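You operate a simulated robot arm through the tools that you are given. There is no shell and no other tool.

The job below is to be done with a simulated robot arm. You get a single attempt, and the scene is never put back.

Task
Fit a spare roller in the empty slot, lock the steel bar and test-run at speed 2.
Fine: fit it with the power off; the lamp must go green; power off at the end.

Only the result counts: the job must be done as asked and must still hold three seconds after the hand-in. Knocking over, shifting, dropping, spilling or breaking anything else fails it.

Robot
A 7-joint arm with a two-finger parallel gripper, fixed in place. Base frame: the origin is at the foot of the arm, x ahead of it, y to its left, z up; the work surface is at about z = 0.86. Readings come in m, degrees, newtons and seconds.
Its first joint turns from -132.0 to 132.0 degrees. Payload 3.91 kg.
Tool frame: the origin (TCP) lies between the finger pads and is the grasp point; the fingertips stand 0.03 m ahead of it; z points along the fingers, y is the line along which they close. Largest opening 0.11 m; finger width 0.02, thickness 0.01; the body of the gripper, 0.048 by 0.112 m, starts 0.055 m behind the TCP.
Orientation is that of the tool frame in the base frame, as a unit quaternion [w, x, y, z]. With the fingers straight down and closing along the base's y, the tool's x points along the base's -x, its y along +y and its z along -z.

Tools
- The arm moves only by the tool send_rows. Its argument "moves" is a list of rows, each a list of 7 numbers: the opening, from 0 (shut) to 1 (fully open), then the shift along the tool's x, y, z in m, then the turn, a rotation vector about the tool's x, y, z in degrees. In form: [[claw, dx, dy, dz, wx, wy, wz], ...]. A call has 1 to 20 rows; each row is the pose to reach, as a shift and turn from the pose commanded when the call began, along the tool's axes at that moment. Rows are played at 5 a second. More than 0.05 m and 8.6 degrees between two rows, or a gripper value outside its range, and nothing of the call is played. Where a pose cannot be reached the arm comes as near as it can. A force on the tool above 40 N (or 10 N above the force at the start of the call, whichever is more), or a blocked arm, ends the call early, and 0.2 s more pass. Each finger travels about 0.108 m/s and halts on what it meets, pressing with about 42 N; the grip force reading is that of the motor and also rises with nothing between the fingers. The clock runs only during rows and for 0.2 s after the last one: add rows that repeat a pose to give the fingers time. The reply holds the time, the measured pose of the TCP, the force on the tool along the base axes, the opening and the grip force, in the units named above and with some noise, with the torque about the TCP (base axes, N m) and any sound that the robot's microphone picked up, and new pictures: "pictures" is both (left out), scene, wrist or none.
- Cameras (640 x 400 px; columns grow to the right, rows downward): "scene" is fixed at [0.2212, 0.4915, 1.6319]; the picture's right is [-0.58, -0.82, 0.00], its down [-0.57, 0.40, -0.71] and it looks along [0.58, -0.41, -0.70] (base axes); focal length 314 px, centre (320, 200). "wrist" rides on the gripper at [0.072, 0.017, -0.103] in the tool frame; the picture's right is [-0.23, 0.97, 0.00], its down [-0.76, -0.18, -0.62] and it looks along [-0.61, -0.14, 0.78] (tool axes); focal length 222 px, centre (320, 200). There is no depth. A picture from a camera that has moved, and an enlarged one, comes with that camera's place and axes in the base frame and with its lens. The place of the scene camera against the robot may be out by one fixed shift of up to 0.012 m in any direction.
- zoom(camera, box): a new picture of the part [left, top, right, bottom] of that camera's present view, enlarged. No time passes.
- sign_off(): hands the job in; it is judged then, once.

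Nothing tells you positions but the pictures and the camera data. Unless the task says otherwise, let go and move clear before handing in.

The tools are called after "Call:" as a command line: name --pt "numbers of a row" for each row, then --argument value for the rest, lists and objects as JSON in quotes. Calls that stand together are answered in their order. send_rows: Moves the arm, as the interface text tells. Its arguments: {"type":"object","properties":{"moves":{"type":"array","items":{"type":"array","items":{"type":"number"}}},"pictures":{"type":"string","enum":["both","scene","wrist","none"]}},"required":["moves"]} The other tools are called the same way: zoom (camera, box) takes an enlarged picture of a part of a camera's view; sign_off () hands the job in.

At the start:

```text
time_s: 0.0
tool_pos: [0.5643, 0.1225, 1.297]
orientation: [0.0, 0.0, 1.0, 0.0]
force: [0.4, -0.1, -0.6]
wrist_torque: [0.0, 0.03, -0.02]
width: 0.1102
grasp_force: 0.1
```

scene: 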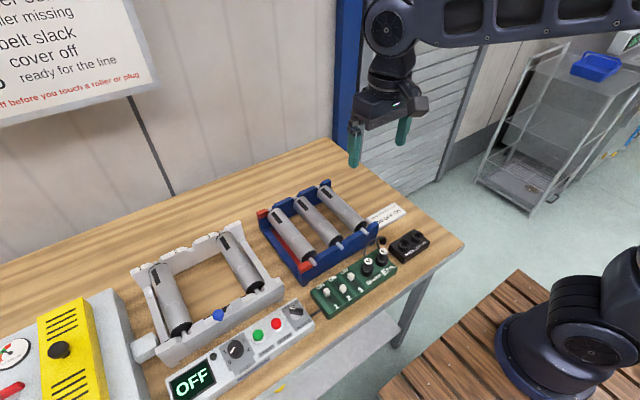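
wrist: 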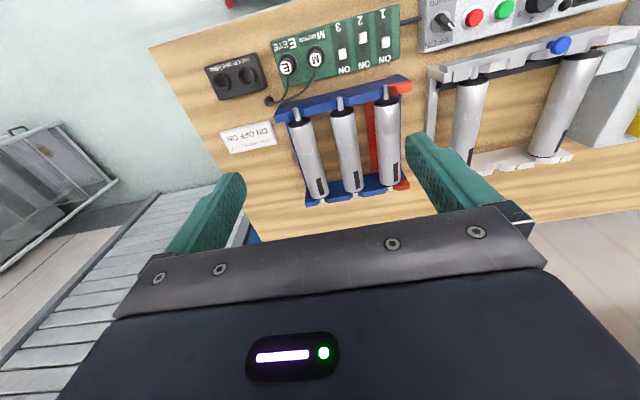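

I see a white conveyor frame with two rollers and an empty middle slot, a blue rack with three spare rollers, a green switch board, and a control panel. I'll zoom in on each part before moving.

Call:
zoom --camera "scene" --box '[120, 220, 300, 370]'

Call:
zoom --camera "scene" --box '[240, 170, 440, 320]'

Call:
zoom --camera "scene" --box '[0, 0, 170, 130]'

Call:
zoom --camera "scene" --box '[150, 280, 330, 400]'

Call:
zoom --camera "scene" --box '[0, 270, 180, 400]'

Call:
zoom --camera "wrist" --box '[200, 0, 420, 210]'

Call:
zoom --camera "wrist" --box '[400, 0, 640, 190]'

```text
2.67 times, centred on (210, 295) of scene
camera zoom: at [0.2212, 0.4915, 1.6319], right [-0.58, -0.82, 0.0], down [-0.57, 0.4, -0.71], along [0.58, -0.41, -0.7], focal length 839 px, centre (613, -53)
```

zoom: 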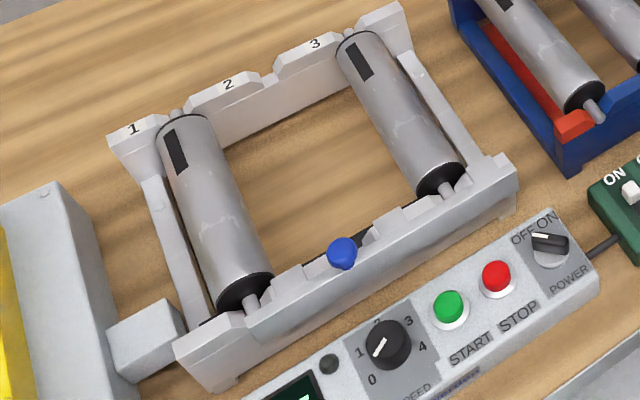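

```text
2.67 times, centred on (340, 245) of scene
camera zoom: at [0.2212, 0.4915, 1.6319], right [-0.58, -0.82, 0.0], down [-0.57, 0.4, -0.71], along [0.58, -0.41, -0.7], focal length 839 px, centre (267, 80)
```

zoom: 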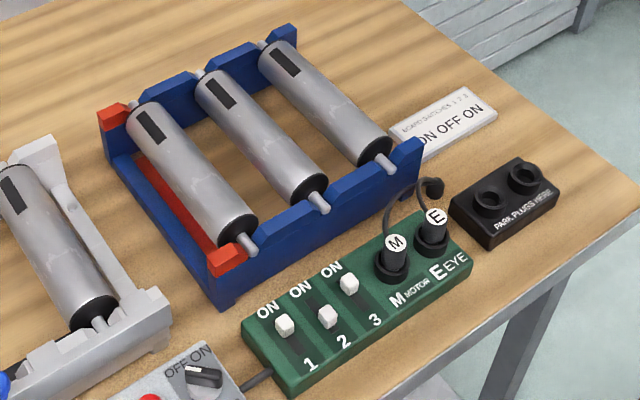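

```text
3.08 times, centred on (85, 65) of scene
camera zoom: at [0.2212, 0.4915, 1.6319], right [-0.58, -0.82, 0.0], down [-0.57, 0.4, -0.71], along [0.58, -0.41, -0.7], focal length 968 px, centre (1043, 615)
```

zoom: 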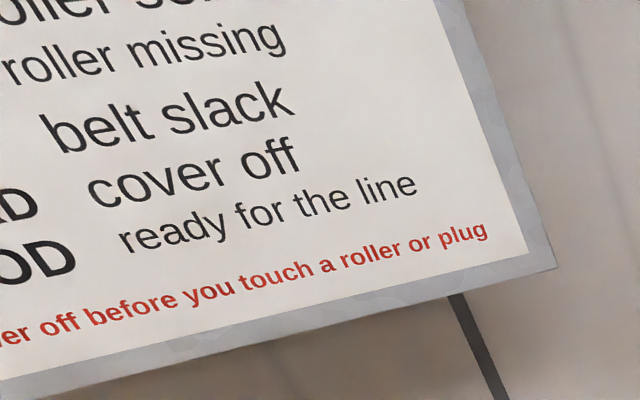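

```text
3.33 times, centred on (240, 340) of scene
camera zoom: at [0.2212, 0.4915, 1.6319], right [-0.58, -0.82, 0.0], down [-0.57, 0.4, -0.71], along [0.58, -0.41, -0.7], focal length 1048 px, centre (587, -267)
```

zoom: 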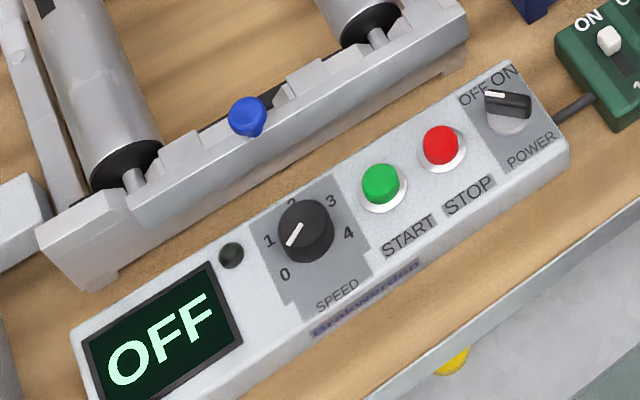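

```text
3.08 times, centred on (90, 335) of scene
camera zoom: at [0.2212, 0.4915, 1.6319], right [-0.58, -0.82, 0.0], down [-0.57, 0.4, -0.71], along [0.58, -0.41, -0.7], focal length 968 px, centre (1028, -215)
```

zoom: 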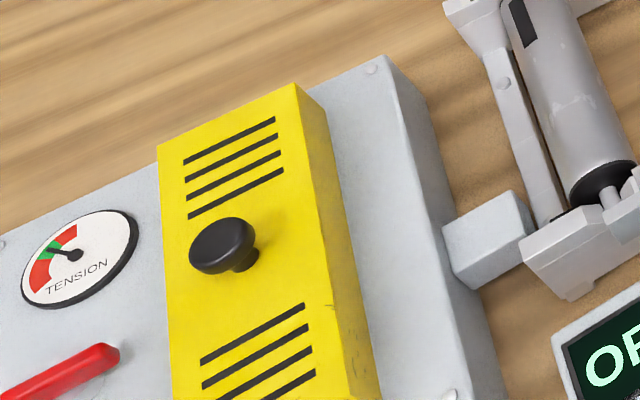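

```text
1.90 times, centred on (310, 105) of wrist
camera zoom: at [0.4905, 0.1394, 1.4007], right [0.23, 0.97, 0.0], down [0.76, -0.18, 0.62], along [0.61, -0.14, -0.78], focal length 423 px, centre (339, 381)
```

zoom: 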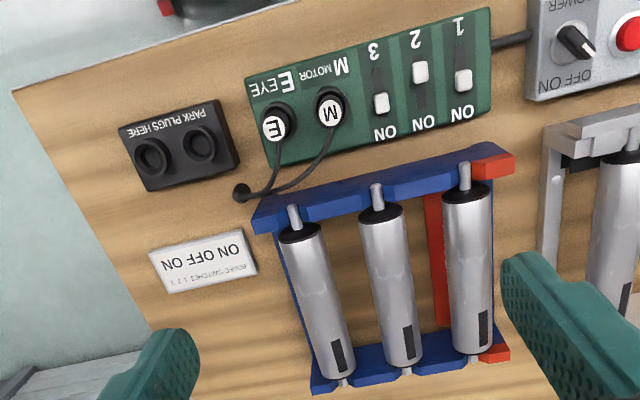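

```text
2.11 times, centred on (520, 95) of wrist
camera zoom: at [0.4905, 0.1394, 1.4007], right [0.23, 0.97, 0.0], down [0.76, -0.18, 0.62], along [0.61, -0.14, -0.78], focal length 468 px, centre (-101, 421)
```

zoom: 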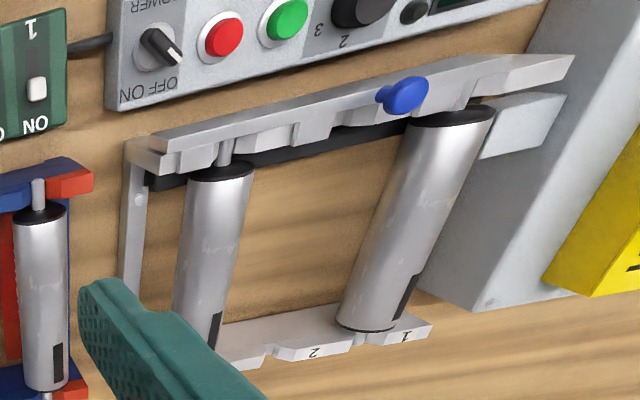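

The spare rollers lie along x in the blue rack at about y = 0.06, 0.15 and 0.25, with the last one in a red-marked slot. The frame's empty slot 2 is at about y ≈ 0.50. I'll tilt the wrist to read the whole wall sign first.

Call:
send_rows --pt "1 0 0 0 0 -8 0" --pt "1 0 0 0 0 -16 0" --pt "1 0 0 0 0 -24 0" --pt "1 0 0 0 0 -32 0" --pt "1 0 0 0 0 -40 0" --pt "1 0 0 0 0 -48 0" --pt "1 0 0 0 0 -56 0" --pt "1 0 0 0 0 -62 0" --pt "1 0 0 0 0 -62 0" --pictures "wrist"

```text
time_s: 2.0
tool_pos: [0.5621, 0.1227, 1.2965]
orientation: [0.515, 0.0, 0.857, 0.0]
force: [1.0, 0.0, 0.1]
wrist_torque: [0.02, 0.0, 0.0]
width: 0.1099
grasp_force: 0.0
camera wrist: at [0.4379, 0.1398, 1.281], right [0.11, 0.97, 0.2], down [-0.19, -0.18, 0.96], along [0.98, -0.14, 0.17], focal length 222 px, centre (320, 200)
```

wrist: 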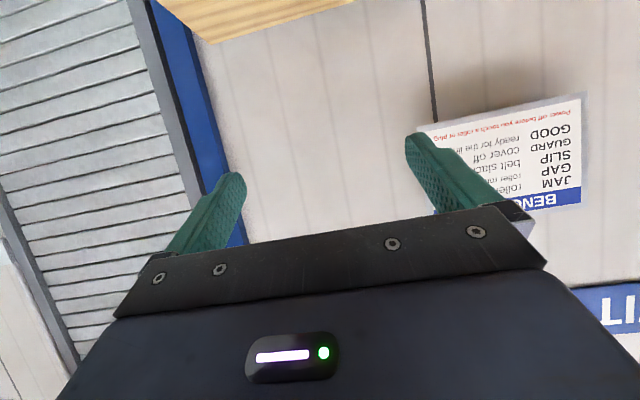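

The sign is partly hidden by a finger, so I'll zoom in on what shows.

Call:
zoom --camera "wrist" --box '[410, 80, 600, 220]'

Call:
send_rows --pt "0.3 0 0.03 0 0 0 0" --pt "0.3 0 0.03 0 0 -6 0" --pt "0.3 0 0.03 0 0 -6 0" --pictures "wrist"

Call:
zoom --camera "wrist" --box '[410, 60, 600, 220]'

```text
2.86 times, centred on (505, 150) of wrist
camera zoom: at [0.4379, 0.1398, 1.281], right [0.11, 0.97, 0.2], down [-0.19, -0.18, 0.96], along [0.98, -0.14, 0.17], focal length 635 px, centre (-209, 343)
```

zoom: 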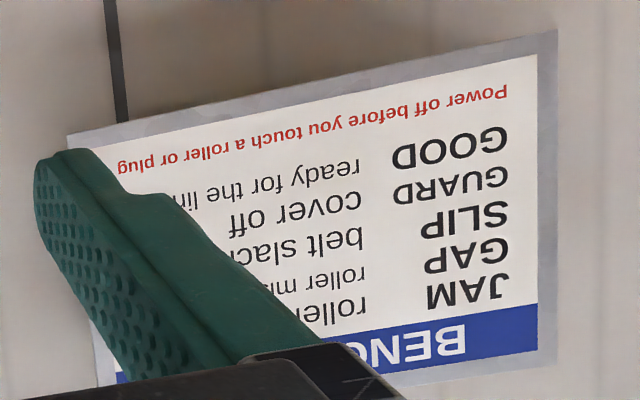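

```text
time_s: 2.8
tool_pos: [0.5617, 0.1539, 1.2965]
orientation: [0.559, 0.0, 0.829, 0.0]
force: [-0.8, -0.5, -0.2]
wrist_torque: [0.01, -0.02, 0.05]
width: 0.0329
grasp_force: 0.1
camera wrist: at [0.4398, 0.1705, 1.268], right [0.08, 0.97, 0.21], down [-0.29, -0.18, 0.94], along [0.95, -0.14, 0.27], focal length 222 px, centre (320, 200)
```

wrist: 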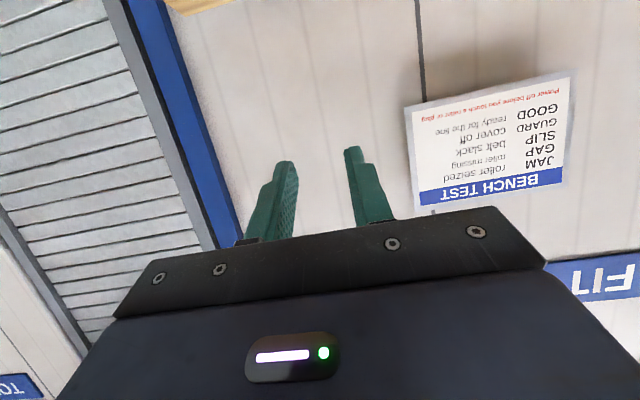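

```text
2.50 times, centred on (505, 140) of wrist
camera zoom: at [0.4398, 0.1705, 1.268], right [0.08, 0.97, 0.21], down [-0.29, -0.18, 0.94], along [0.95, -0.14, 0.27], focal length 555 px, centre (-142, 350)
```

zoom: 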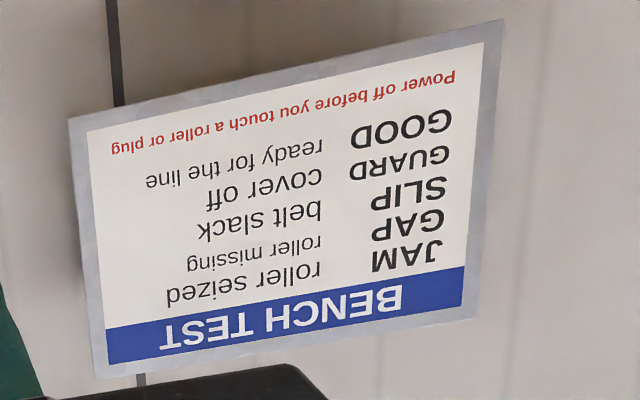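

The sign reads BENCH TEST: JAM = roller seized, GAP = roller missing, SLIP = belt slack, GUARD = cover off, GOOD = ready, and power off before touching a roller or plug. I'll turn the tool back to straight down and move over toward the frame for a closer look.

Call:
send_rows --pt "0.3 0 0.03 0 0 8 0" --pt "0.3 0 0.06 0 0 16 0" --pt "0.3 0 0.09 0 0 24 0" --pt "0.3 0 0.12 0 0 32 0" --pt "0.3 0 0.15 0 0 40 0" --pt "0.3 0 0.18 0 0 48 0" --pt "0.3 0 0.21 0 0 56 0" --pt "0.3 0 0.23 0 0 62 0" --pt "0.3 0 0.25 0 0 68 0" --pt "0.3 0 0.25 0 0 68 0" --pictures "both"

```text
time_s: 5.0
tool_pos: [0.5619, 0.402, 1.2981]
orientation: [0.0, 0.0, 1.0, 0.0]
force: [-0.3, -0.6, 0.0]
wrist_torque: [-0.01, -0.01, -0.01]
width: 0.0328
grasp_force: 0.1
camera wrist: at [0.4906, 0.4198, 1.4002], right [0.23, 0.97, 0.0], down [0.76, -0.18, 0.62], along [0.61, -0.14, -0.78], focal length 222 px, centre (320, 200)
```

scene: 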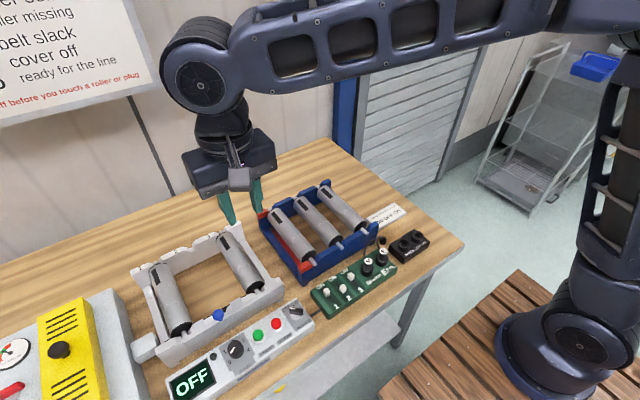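
wrist: 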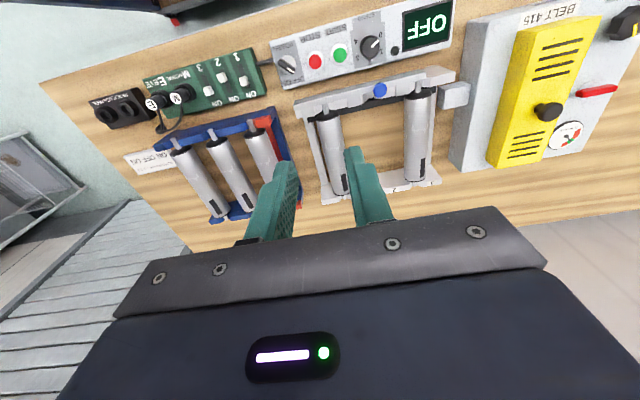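

The whole bench is now visible from above. I'll zoom on the frame, the bar and the panel.

Call:
zoom --camera "wrist" --box '[260, 0, 480, 210]'

Call:
zoom --camera "wrist" --box '[290, 60, 480, 130]'

Call:
zoom --camera "wrist" --box '[440, 0, 640, 180]'

Call:
zoom --camera "wrist" --box '[80, 30, 300, 230]'

Call:
zoom --camera "scene" --box '[180, 280, 290, 350]'

```text
1.90 times, centred on (370, 105) of wrist
camera zoom: at [0.4906, 0.4198, 1.4002], right [0.23, 0.97, 0.0], down [0.76, -0.18, 0.62], along [0.61, -0.14, -0.78], focal length 423 px, centre (225, 381)
```

zoom: 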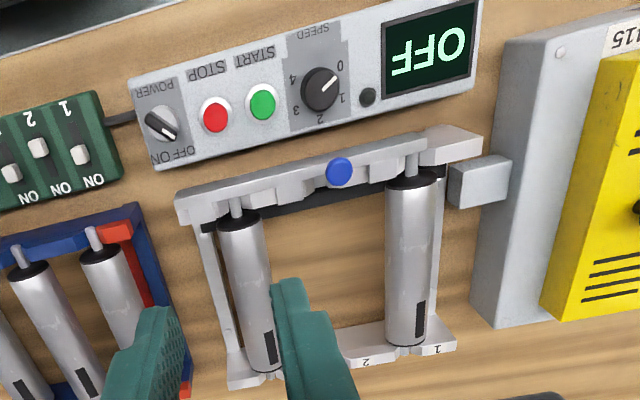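

```text
3.37 times, centred on (385, 95) of wrist
camera zoom: at [0.4906, 0.4198, 1.4002], right [0.23, 0.97, 0.0], down [0.76, -0.18, 0.62], along [0.61, -0.14, -0.78], focal length 748 px, centre (101, 554)
```

zoom: 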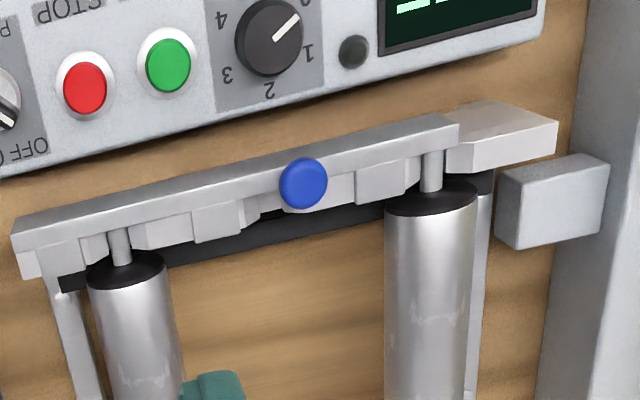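

```text
2.22 times, centred on (540, 90) of wrist
camera zoom: at [0.4906, 0.4198, 1.4002], right [0.23, 0.97, 0.0], down [0.76, -0.18, 0.62], along [0.61, -0.14, -0.78], focal length 494 px, centre (-169, 444)
```

zoom: 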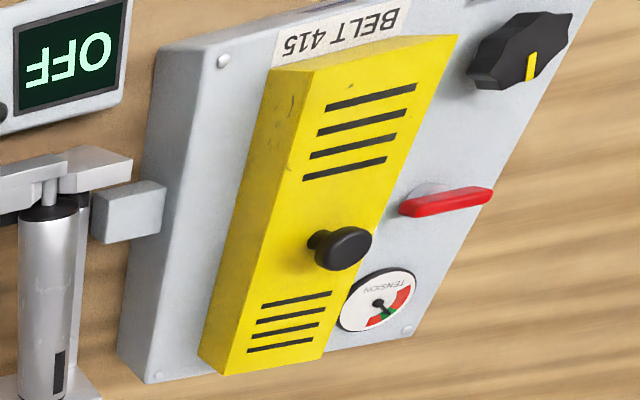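

```text
2.00 times, centred on (190, 130) of wrist
camera zoom: at [0.4906, 0.4198, 1.4002], right [0.23, 0.97, 0.0], down [0.76, -0.18, 0.62], along [0.61, -0.14, -0.78], focal length 444 px, centre (580, 340)
```

zoom: 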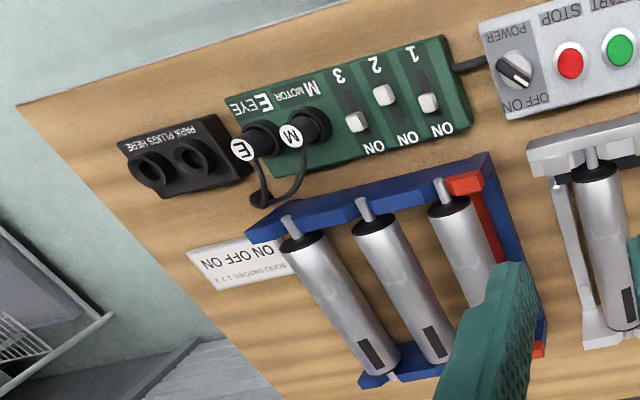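

```text
5.71 times, centred on (235, 315) of scene
camera zoom: at [0.2212, 0.4915, 1.6319], right [-0.58, -0.82, 0.0], down [-0.57, 0.4, -0.71], along [0.58, -0.41, -0.7], focal length 1797 px, centre (806, -457)
```

zoom: 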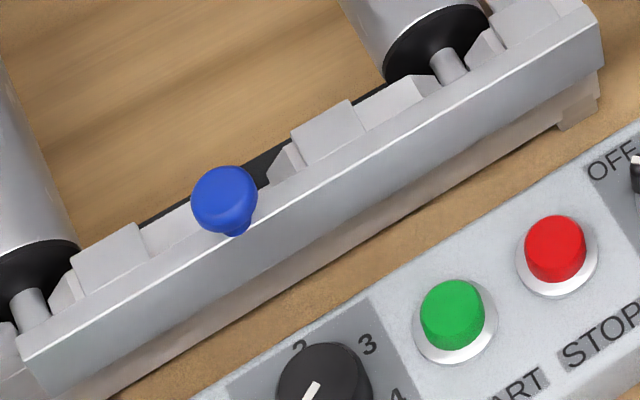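

The frame's bar carries a blue knob and sits on the front rail, with a stretch of exposed rail at its +y end. I'll go lower for a close look at how it slides.

Call:
send_rows --pt "0.3 0.028 0.02 0.04 0 0 0" --pt "0.3 0.05 0.04 0.08 0 0 0" --pt "0.3 0.075 0.06 0.12 0 0 0" --pt "0.3 0.1 0.07 0.16 0 0 0" --pt "0.3 0.112 0.078 0.198 0 0 0" --pt "0.3 0.112 0.078 0.198 0 0 0" --pictures "both"

Call:
zoom --camera "wrist" --box '[160, 0, 480, 200]'

Call:
zoom --camera "wrist" --box '[320, 0, 640, 200]'

```text
refused: row 1 steps farther than a row can; nothing moved
```

```text
2.00 times, centred on (320, 100) of wrist
camera zoom: at [0.4906, 0.4198, 1.4002], right [0.23, 0.97, 0.0], down [0.76, -0.18, 0.62], along [0.61, -0.14, -0.78], focal length 444 px, centre (320, 400)
```

zoom: 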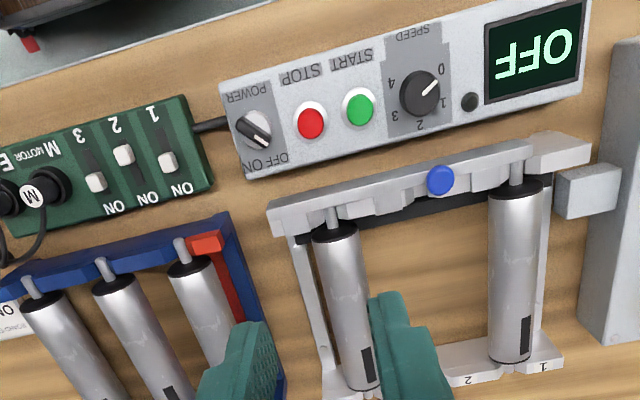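

```text
2.00 times, centred on (480, 100) of wrist
camera zoom: at [0.4906, 0.4198, 1.4002], right [0.23, 0.97, 0.0], down [0.76, -0.18, 0.62], along [0.61, -0.14, -0.78], focal length 444 px, centre (0, 400)
```

zoom: 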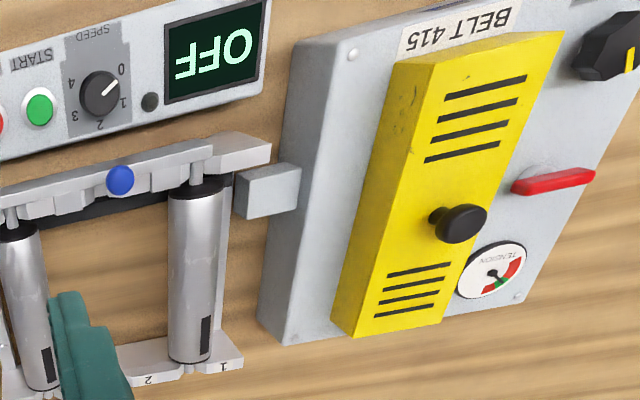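

The first step was slightly too long, so I'll repeat the approach with shorter steps.

Call:
send_rows --pt "0.3 0.02 0.013 0.033 0 0 0" --pt "0.3 0.04 0.026 0.066 0 0 0" --pt "0.3 0.06 0.04 0.1 0 0 0" --pt "0.3 0.08 0.054 0.134 0 0 0" --pt "0.3 0.1 0.067 0.168 0 0 0" --pt "0.3 0.112 0.078 0.198 0 0 0" --pt "0.3 0.112 0.078 0.198 0 0 0" --pictures "both"

Call:
zoom --camera "wrist" --box '[160, 0, 480, 200]'

Call:
zoom --camera "wrist" --box '[320, 0, 640, 200]'

```text
time_s: 6.6
tool_pos: [0.4498, 0.48, 1.0984]
orientation: [0.0, 0.0, 1.0, 0.0]
force: [0.8, -0.1, -0.3]
wrist_torque: [-0.03, 0.01, 0.0]
width: 0.033
grasp_force: 0.0
camera wrist: at [0.3777, 0.4972, 1.2026], right [0.23, 0.97, 0.0], down [0.76, -0.18, 0.62], along [0.61, -0.14, -0.78], focal length 222 px, centre (320, 200)
```

scene: 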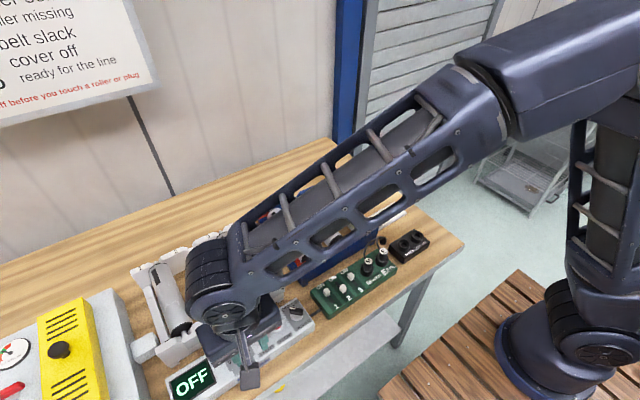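
wrist: 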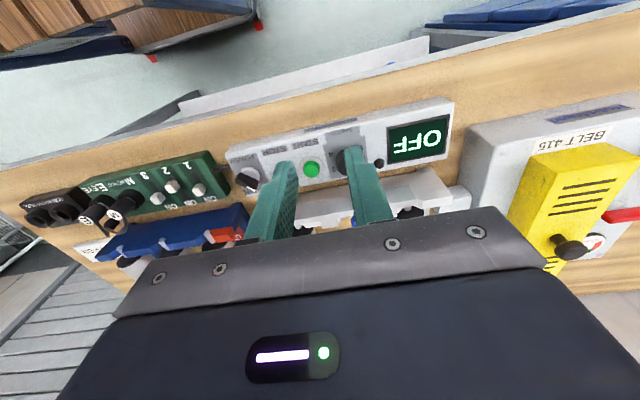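

```text
2.00 times, centred on (320, 100) of wrist
camera zoom: at [0.3777, 0.4972, 1.2026], right [0.23, 0.97, 0.0], down [0.76, -0.18, 0.62], along [0.61, -0.14, -0.78], focal length 444 px, centre (320, 400)
```

zoom: 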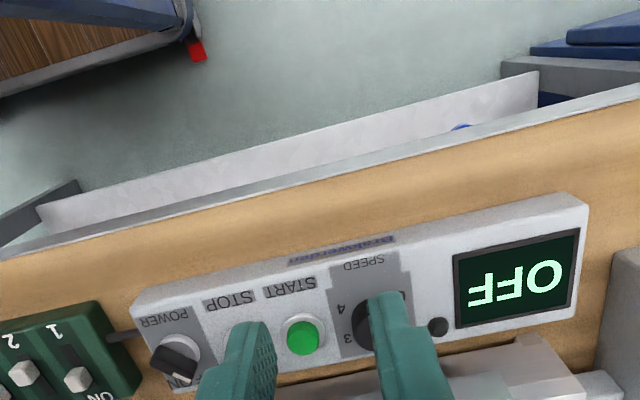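

```text
2.00 times, centred on (480, 100) of wrist
camera zoom: at [0.3777, 0.4972, 1.2026], right [0.23, 0.97, 0.0], down [0.76, -0.18, 0.62], along [0.61, -0.14, -0.78], focal length 444 px, centre (0, 400)
```

zoom: 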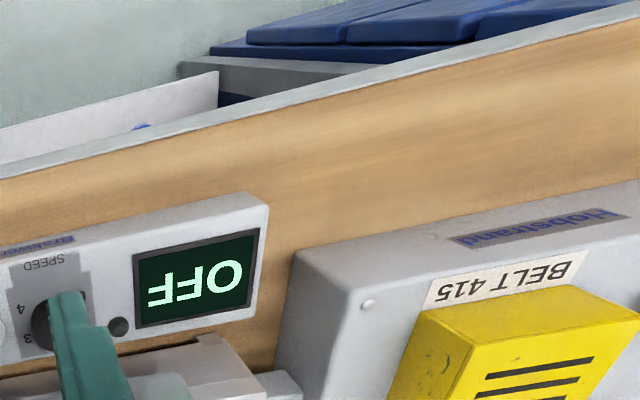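

The fingers block this view, so I'll move forward until the bar is almost straight below the camera.

Call:
send_rows --pt "0.3 -0.04 0 0 0 0 0" --pt "0.3 -0.08 0 0 0 0 0" --pt "0.3 -0.12 0 0 0 0 0" --pt "0.3 -0.16 0.01 0 0 0 0" --pt "0.3 -0.2 0.02 0 0 0 0" --pt "0.3 -0.2 0.02 0 0 0 0" --pictures "wrist"

Call:
zoom --camera "wrist" --box '[120, 0, 520, 200]'

```text
time_s: 8.0
tool_pos: [0.6529, 0.5018, 1.0987]
orientation: [0.0, 0.0, 1.0, -0.001]
force: [1.0, 0.7, 0.8]
wrist_torque: [0.02, 0.02, 0.01]
width: 0.033
grasp_force: 0.0
camera wrist: at [0.5796, 0.518, 1.2025], right [0.23, 0.97, 0.0], down [0.76, -0.18, 0.62], along [0.61, -0.14, -0.78], focal length 222 px, centre (320, 200)
```

wrist: 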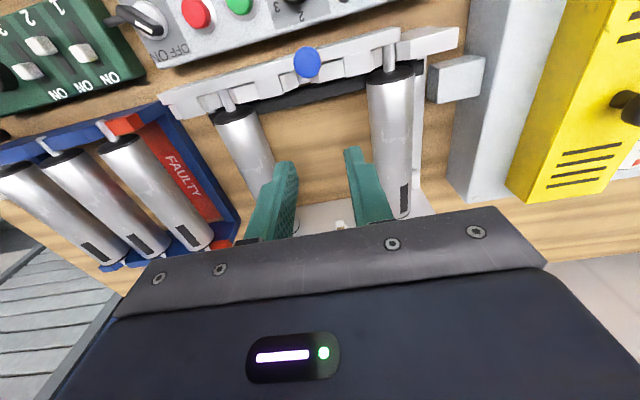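

```text
1.60 times, centred on (320, 100) of wrist
camera zoom: at [0.5796, 0.518, 1.2025], right [0.23, 0.97, 0.0], down [0.76, -0.18, 0.62], along [0.61, -0.14, -0.78], focal length 355 px, centre (320, 360)
```

zoom: 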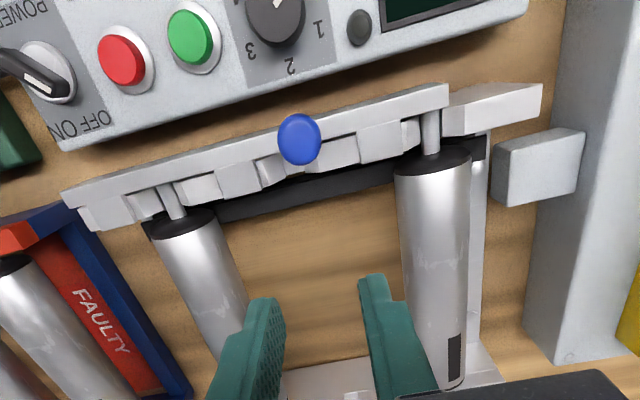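

The red slot is labelled FAULTY, so I'll use one of the other two spares. Now a tighter zoom on the bar.

Call:
zoom --camera "wrist" --box '[150, 20, 330, 132]'

Call:
zoom --camera "wrist" --box '[290, 0, 490, 125]'

```text
3.56 times, centred on (240, 76) of wrist
camera zoom: at [0.5796, 0.518, 1.2025], right [0.23, 0.97, 0.0], down [0.76, -0.18, 0.62], along [0.61, -0.14, -0.78], focal length 790 px, centre (604, 641)
```

zoom: 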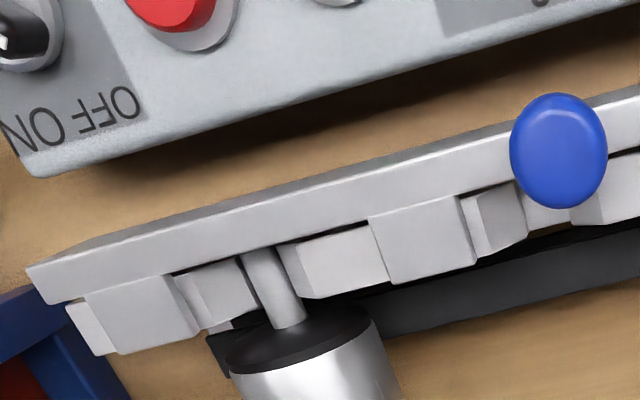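

```text
3.20 times, centred on (390, 62) of wrist
camera zoom: at [0.5796, 0.518, 1.2025], right [0.23, 0.97, 0.0], down [0.76, -0.18, 0.62], along [0.61, -0.14, -0.78], focal length 711 px, centre (96, 640)
```

zoom: 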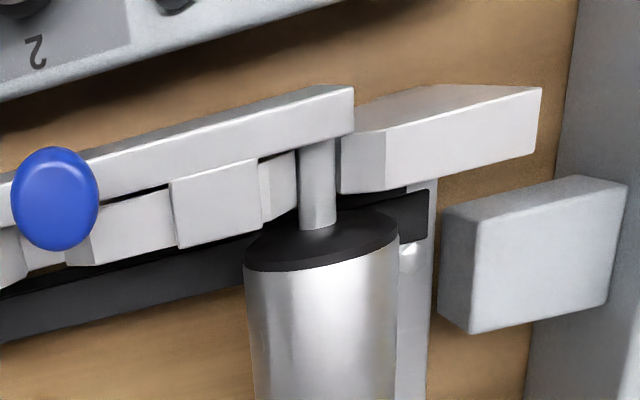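

The bar's teeth sit just on the −y side of each slot, so sliding it toward +y by the blue knob (about x 0.604, y 0.502, z 0.978) should lock it. Now I'll look straight down on the rack to measure the spares.

Call:
send_rows --pt "0.3 0 -0.045 0 0 0 0" --pt "0.3 0 -0.09 0 0 0 0" --pt "0.3 0 -0.135 0 0 0 0" --pt "0.3 0 -0.18 0 0 0 0" --pt "0.3 0 -0.225 0 0 0 0" --pt "0.3 0 -0.27 0 0 0 0" --pt "0.3 0 -0.3 0 0 0 0" --pt "0.3 0 -0.3 0 0 0 0" --pictures "wrist"

Call:
zoom --camera "wrist" --box '[80, 0, 400, 200]'

Call:
zoom --camera "wrist" --box '[320, 0, 640, 200]'

```text
time_s: 9.8
tool_pos: [0.65, 0.1998, 1.0989]
orientation: [0.0, 0.0, 1.0, -0.001]
force: [0.2, -0.3, -0.1]
wrist_torque: [0.0, 0.04, 0.05]
width: 0.0329
grasp_force: 0.0
camera wrist: at [0.5783, 0.2168, 1.2027], right [0.23, 0.97, 0.0], down [0.76, -0.18, 0.62], along [0.61, -0.14, -0.78], focal length 222 px, centre (320, 200)
```

wrist: 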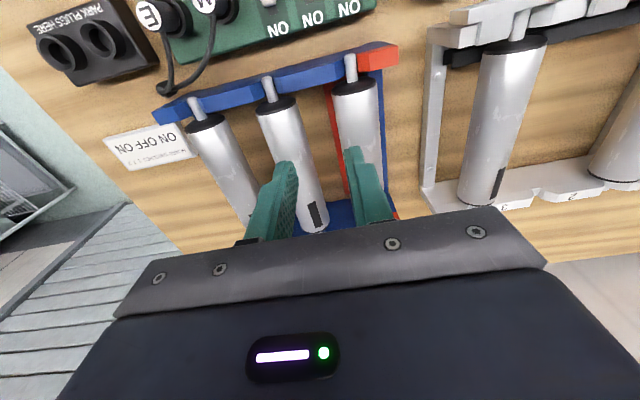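

```text
2.00 times, centred on (240, 100) of wrist
camera zoom: at [0.5783, 0.2168, 1.2027], right [0.23, 0.97, 0.0], down [0.76, -0.18, 0.62], along [0.61, -0.14, -0.78], focal length 444 px, centre (480, 400)
```

zoom: 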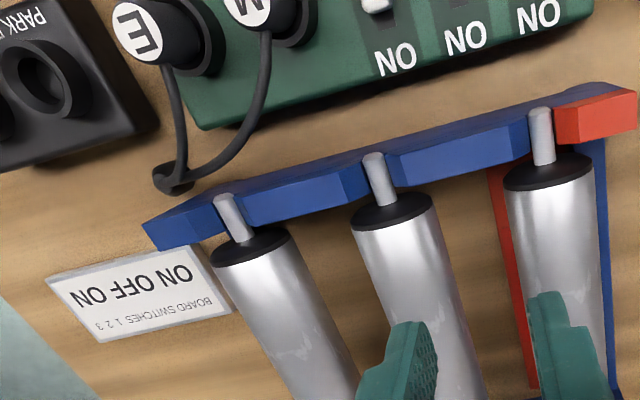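

```text
2.00 times, centred on (480, 100) of wrist
camera zoom: at [0.5783, 0.2168, 1.2027], right [0.23, 0.97, 0.0], down [0.76, -0.18, 0.62], along [0.61, -0.14, -0.78], focal length 444 px, centre (0, 400)
```

zoom: 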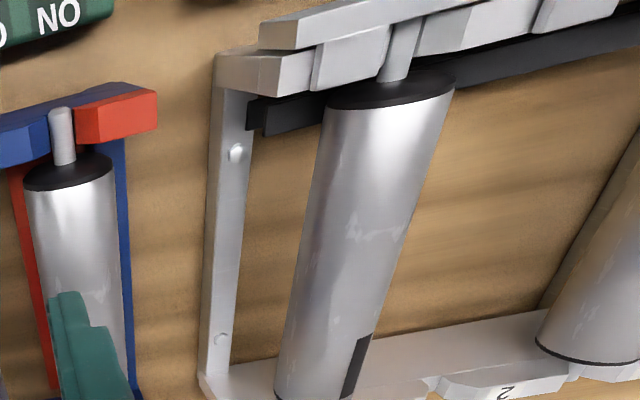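

The spares' shafts are at z ≈ 0.94, at y ≈ 0.065, 0.152 and 0.240 (the faulty one). Their x position matches the frame rollers, and slot 2 is at y ≈ 0.491. I'll take the spare at y ≈ 0.065 and go above it first.

Call:
send_rows --pt "0.68 -0.02 -0.03 0 0 0 0" --pt "0.68 -0.04 -0.06 0 0 0 0" --pt "0.68 -0.06 -0.09 0.02 0 0 0" --pt "0.68 -0.08 -0.12 0.04 0 0 0" --pt "0.68 -0.092 -0.135 0.06 0 0 0" --pt "0.68 -0.092 -0.135 0.069 0 0 0" --pt "0.68 -0.092 -0.135 0.069 0 0 0" --pictures "both"

Call:
zoom --camera "wrist" --box '[160, 40, 480, 240]'

Call:
zoom --camera "scene" --box '[230, 130, 420, 290]'

```text
time_s: 11.4
tool_pos: [0.7429, 0.0659, 1.0306]
orientation: [0.001, 0.0, 1.0, -0.001]
force: [0.2, 0.4, -0.2]
wrist_torque: [0.05, -0.03, 0.0]
width: 0.0745
grasp_force: 0.1
camera wrist: at [0.6695, 0.0828, 1.1335], right [0.23, 0.97, 0.0], down [0.76, -0.18, 0.62], along [0.61, -0.14, -0.78], focal length 222 px, centre (320, 200)
```

scene: 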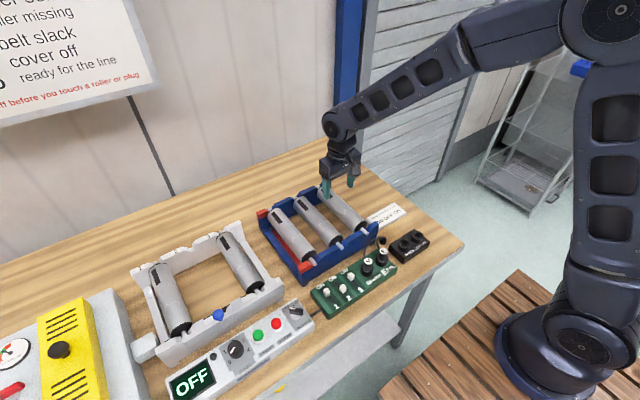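
wrist: 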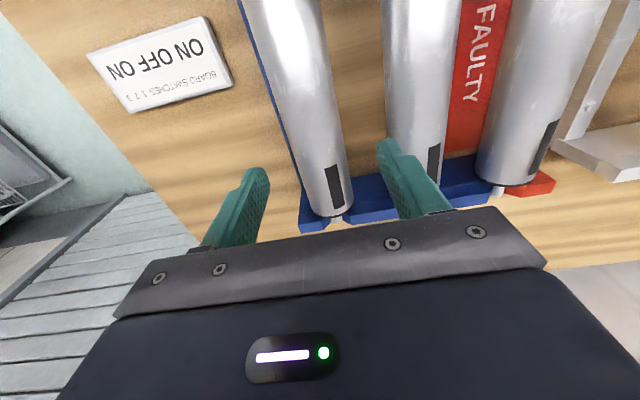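

```text
2.00 times, centred on (320, 140) of wrist
camera zoom: at [0.6695, 0.0828, 1.1335], right [0.23, 0.97, 0.0], down [0.76, -0.18, 0.62], along [0.61, -0.14, -0.78], focal length 444 px, centre (320, 320)
```

zoom: 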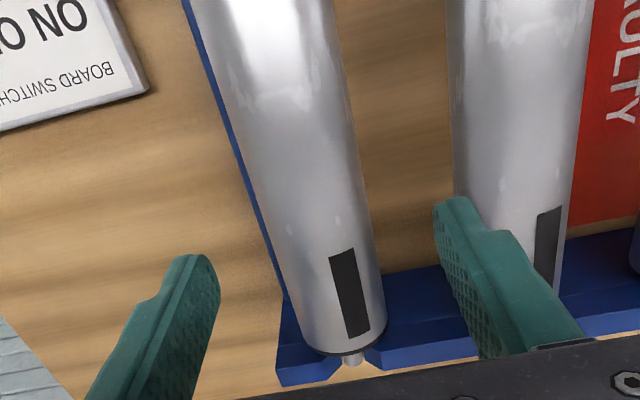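

```text
2.50 times, centred on (325, 210) of scene
camera zoom: at [0.2212, 0.4915, 1.6319], right [-0.58, -0.82, 0.0], down [-0.57, 0.4, -0.71], along [0.58, -0.41, -0.7], focal length 786 px, centre (308, 175)
```

zoom: 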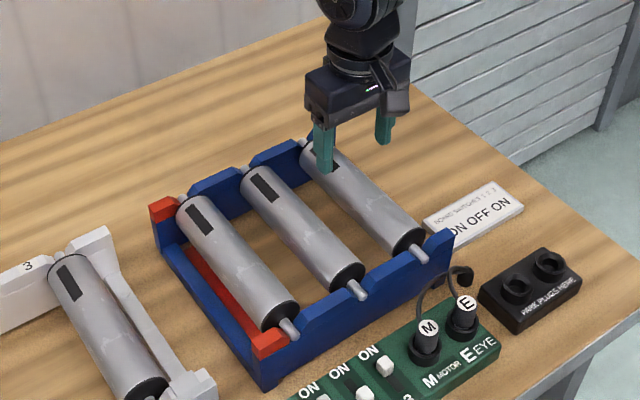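

The gripper straddles the spare, whose body runs from x ≈ 0.635 to 0.829. I'll descend with the TCP at x 0.731, y 0.063 to about axis height.

Call:
send_rows --pt "0.68 0.011 -0.002 0.02 0 0 0" --pt "0.68 0.011 -0.002 0.045 0 0 0" --pt "0.68 0.011 -0.002 0.07 0 0 0" --pt "0.68 0.011 -0.002 0.09 0 0 0" --pt "0.68 0.011 -0.002 0.09 0 0 0" --pictures "both"

Call:
zoom --camera "scene" --box '[230, 130, 420, 290]'

```text
time_s: 12.6
tool_pos: [0.7317, 0.0625, 0.94]
orientation: [0.0, 0.0, 1.0, 0.0]
force: [0.1, -0.5, 0.0]
wrist_torque: [0.01, 0.01, -0.01]
width: 0.0749
grasp_force: 0.0
camera wrist: at [0.6591, 0.0805, 1.0435], right [0.23, 0.97, 0.0], down [0.76, -0.18, 0.62], along [0.61, -0.14, -0.78], focal length 222 px, centre (320, 200)
```

scene: 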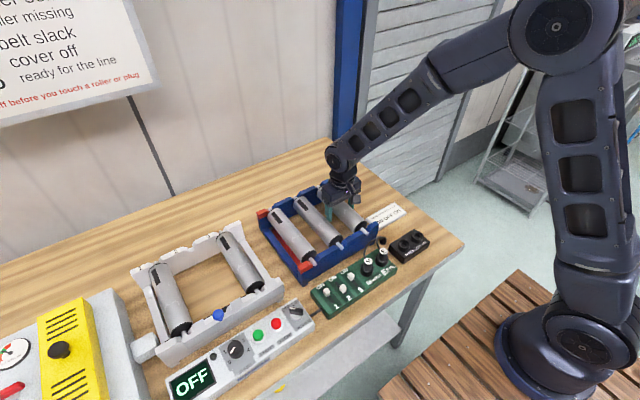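
wrist: 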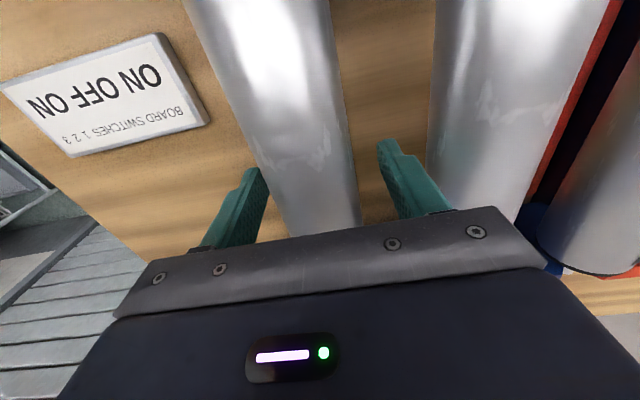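

```text
2.50 times, centred on (325, 210) of scene
camera zoom: at [0.2212, 0.4915, 1.6319], right [-0.58, -0.82, 0.0], down [-0.57, 0.4, -0.71], along [0.58, -0.41, -0.7], focal length 786 px, centre (308, 175)
```

zoom: 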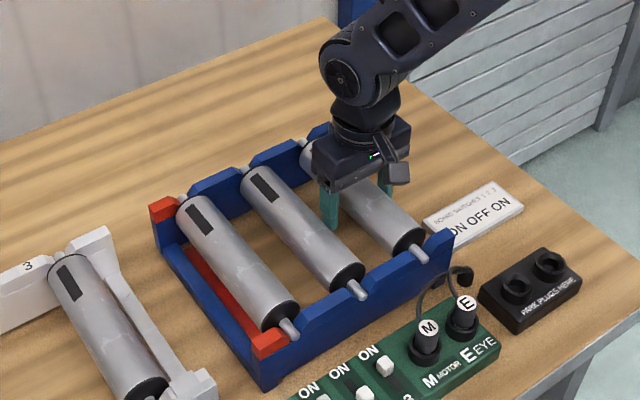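

The fingers straddle the roller without touching it. I'll close gradually and watch the side force.

Call:
send_rows --pt "0.55 0 0 0 0 0 0" --pt "0.5 0 0 0 0 0 0" --pt "0.46 0 0 0 0 0 0" --pt "0.43 0 0 0 0 0 0" --pt "0.4 0 0 0 0 0 0" --pt "0.37 0 0 0 0 0 0" --pt "0.37 0 0 0 0 0 0" --pictures "wrist"

```text
time_s: 14.2
tool_pos: [0.732, 0.0619, 0.9401]
orientation: [0.0, 0.001, 1.0, 0.0]
force: [-0.1, -23.0, -0.4]
wrist_torque: [-0.15, 0.12, 0.1]
width: 0.0524
grasp_force: 11.7
camera wrist: at [0.6592, 0.0794, 1.0436], right [0.23, 0.97, 0.0], down [0.76, -0.18, 0.62], along [0.61, -0.14, -0.78], focal length 222 px, centre (320, 200)
```

wrist: 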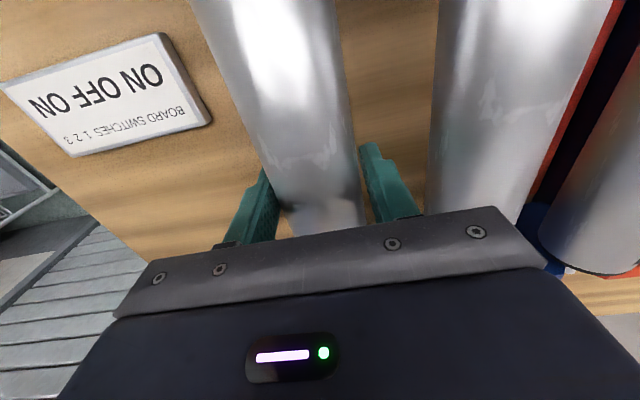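

The −y finger touched first, so the roller axis is 2–3 mm toward −y. I'll open slightly, shift, and close again.

Call:
send_rows --pt "0.55 0 0 0 0 0 0" --pt "0.55 0 -0.0035 0 0 0 0" --pt "0.5 0 -0.0035 0 0 0 0" --pt "0.46 0 -0.0035 0 0 0 0" --pt "0.44 0 -0.0035 0 0 0 0" --pt "0.42 0 -0.0035 0 0 0 0" --pt "0.4 0 -0.0035 0 0 0 0" --pt "0.4 0 -0.0035 0 0 0 0" --pictures "none"

```text
time_s: 16.0
tool_pos: [0.7303, 0.0612, 0.941]
orientation: [-0.001, 0.0, 1.0, 0.0]
force: [-1.3, 1.6, 0.2]
wrist_torque: [0.03, -0.02, -0.01]
width: 0.0496
grasp_force: 41.8
```

The roller is now held at a width of about 0.05 with balanced forces. I'll lift it gently.

Call:
send_rows --pt "0.3 0 0 0 0 0 0" --pt "0.3 0 0 -0.005 0 0 0" --pt "0.3 0 0 -0.015 0 0 0" --pt "0.3 0 0 -0.03 0 0 0" --pt "0.3 0 0 -0.06 0 0 0" --pt "0.3 0 0 -0.09 0 0 0" --pt "0.3 0 0 -0.12 0 0 0" --pt "0.3 0 0 -0.12 0 0 0" --pictures "both"

Call:
zoom --camera "scene" --box '[230, 100, 420, 290]'

```text
time_s: 17.8
tool_pos: [0.7319, 0.0606, 1.0604]
orientation: [0.0, 0.0, 1.0, 0.0]
force: [0.2, 0.2, -4.7]
wrist_torque: [0.0, 0.03, 0.03]
width: 0.0497
grasp_force: 41.7
camera wrist: at [0.6596, 0.0778, 1.1637], right [0.23, 0.97, 0.0], down [0.76, -0.18, 0.62], along [0.61, -0.14, -0.78], focal length 222 px, centre (320, 200)
```

scene: 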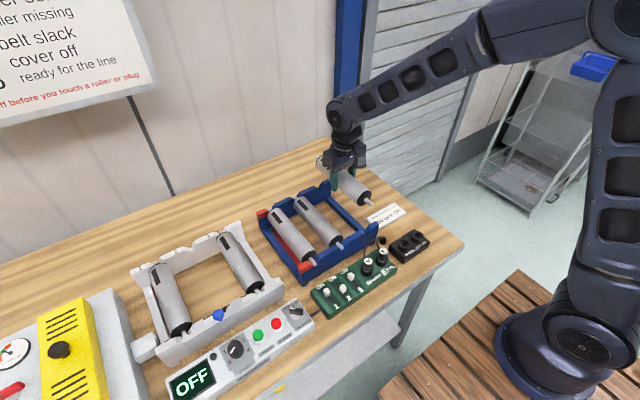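
wrist: 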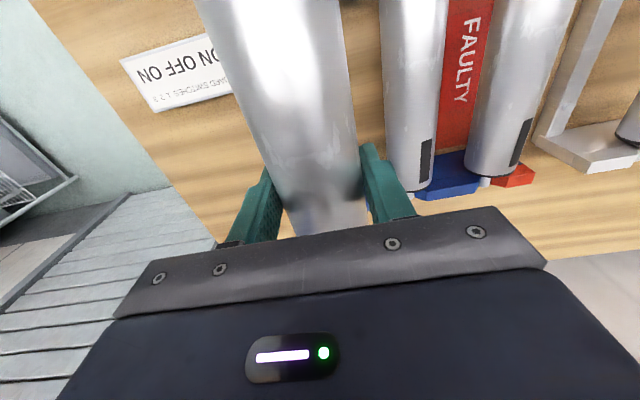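

```text
2.11 times, centred on (325, 195) of scene
camera zoom: at [0.2212, 0.4915, 1.6319], right [-0.58, -0.82, 0.0], down [-0.57, 0.4, -0.71], along [0.58, -0.41, -0.7], focal length 662 px, centre (310, 210)
```

zoom: 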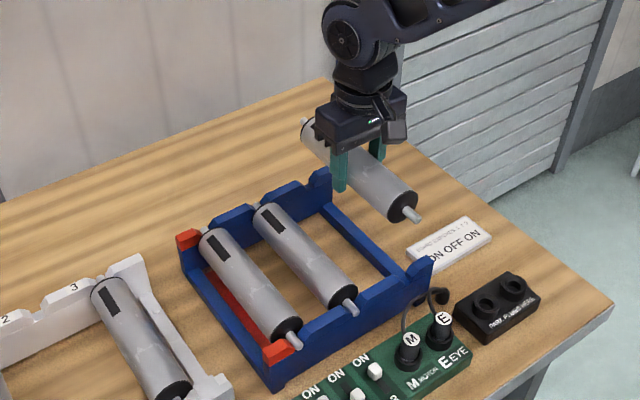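

The roller is held level (about 0.48 kg) and clear of the rack. Next I carry it along +y to slot 2 at height.

Call:
send_rows --pt "0.3 0 0.03 0 0 0 0" --pt "0.3 0 0.07 0 0 0 0" --pt "0.3 0 0.11 0 0 0 0" --pt "0.3 0 0.15 0 0 0 0" --pt "0.3 0 0.19 0 0 0 0" --pt "0.3 0 0.23 0 0 0 0" --pt "0.3 0 0.27 0 0 0 0" --pt "0.3 0 0.31 0 0 0 0" --pt "0.3 0 0.35 0 0 0 0" --pt "0.3 0 0.39 0 0 0 0" --pt "0.3 0 0.42 0 0 0 0" --pt "0.3 0 0.43 0 0 0 0" --pt "0.3 0 0.43 0 0 0 0" --pictures "both"

Call:
zoom --camera "scene" --box '[120, 200, 300, 360]'

Call:
zoom --camera "scene" --box '[190, 270, 270, 330]'

```text
time_s: 20.6
tool_pos: [0.7295, 0.4911, 1.0601]
orientation: [0.0, 0.0, 1.0, -0.001]
force: [0.4, 0.0, -4.1]
wrist_torque: [0.03, 0.01, -0.03]
width: 0.0496
grasp_force: 42.3
camera wrist: at [0.6578, 0.5076, 1.1641], right [0.23, 0.97, 0.0], down [0.76, -0.18, 0.62], along [0.61, -0.14, -0.78], focal length 222 px, centre (320, 200)
```

scene: 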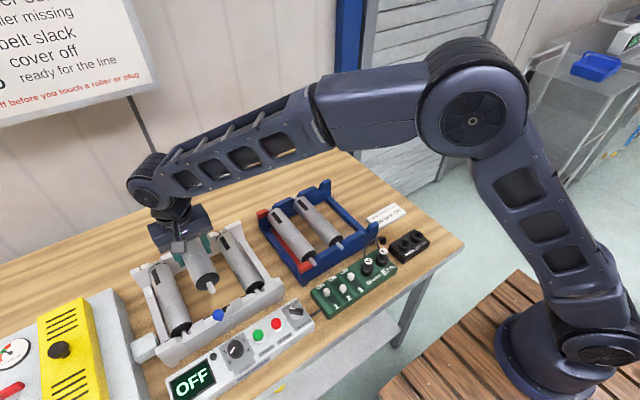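
wrist: 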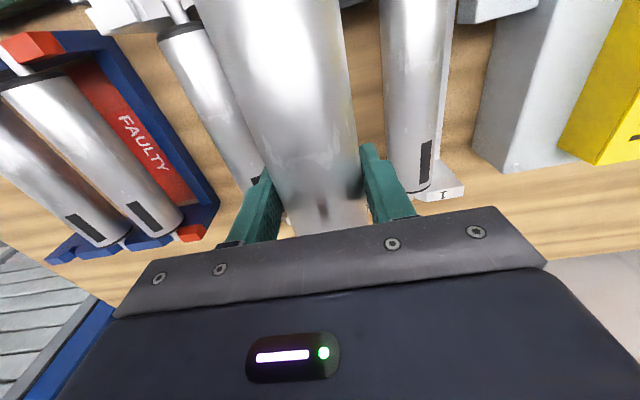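

```text
2.50 times, centred on (210, 280) of scene
camera zoom: at [0.2212, 0.4915, 1.6319], right [-0.58, -0.82, 0.0], down [-0.57, 0.4, -0.71], along [0.58, -0.41, -0.7], focal length 786 px, centre (595, 0)
```

zoom: 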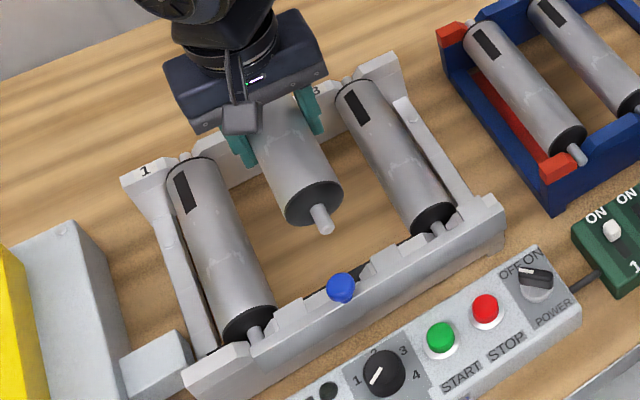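

```text
6.67 times, centred on (230, 300) of scene
camera zoom: at [0.2212, 0.4915, 1.6319], right [-0.58, -0.82, 0.0], down [-0.57, 0.4, -0.71], along [0.58, -0.41, -0.7], focal length 2097 px, centre (920, -467)
```

zoom: 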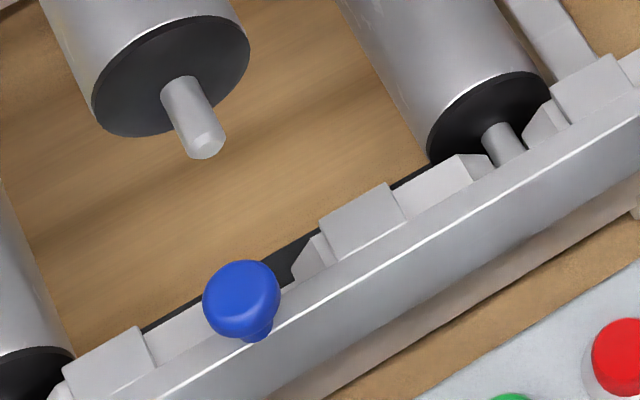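

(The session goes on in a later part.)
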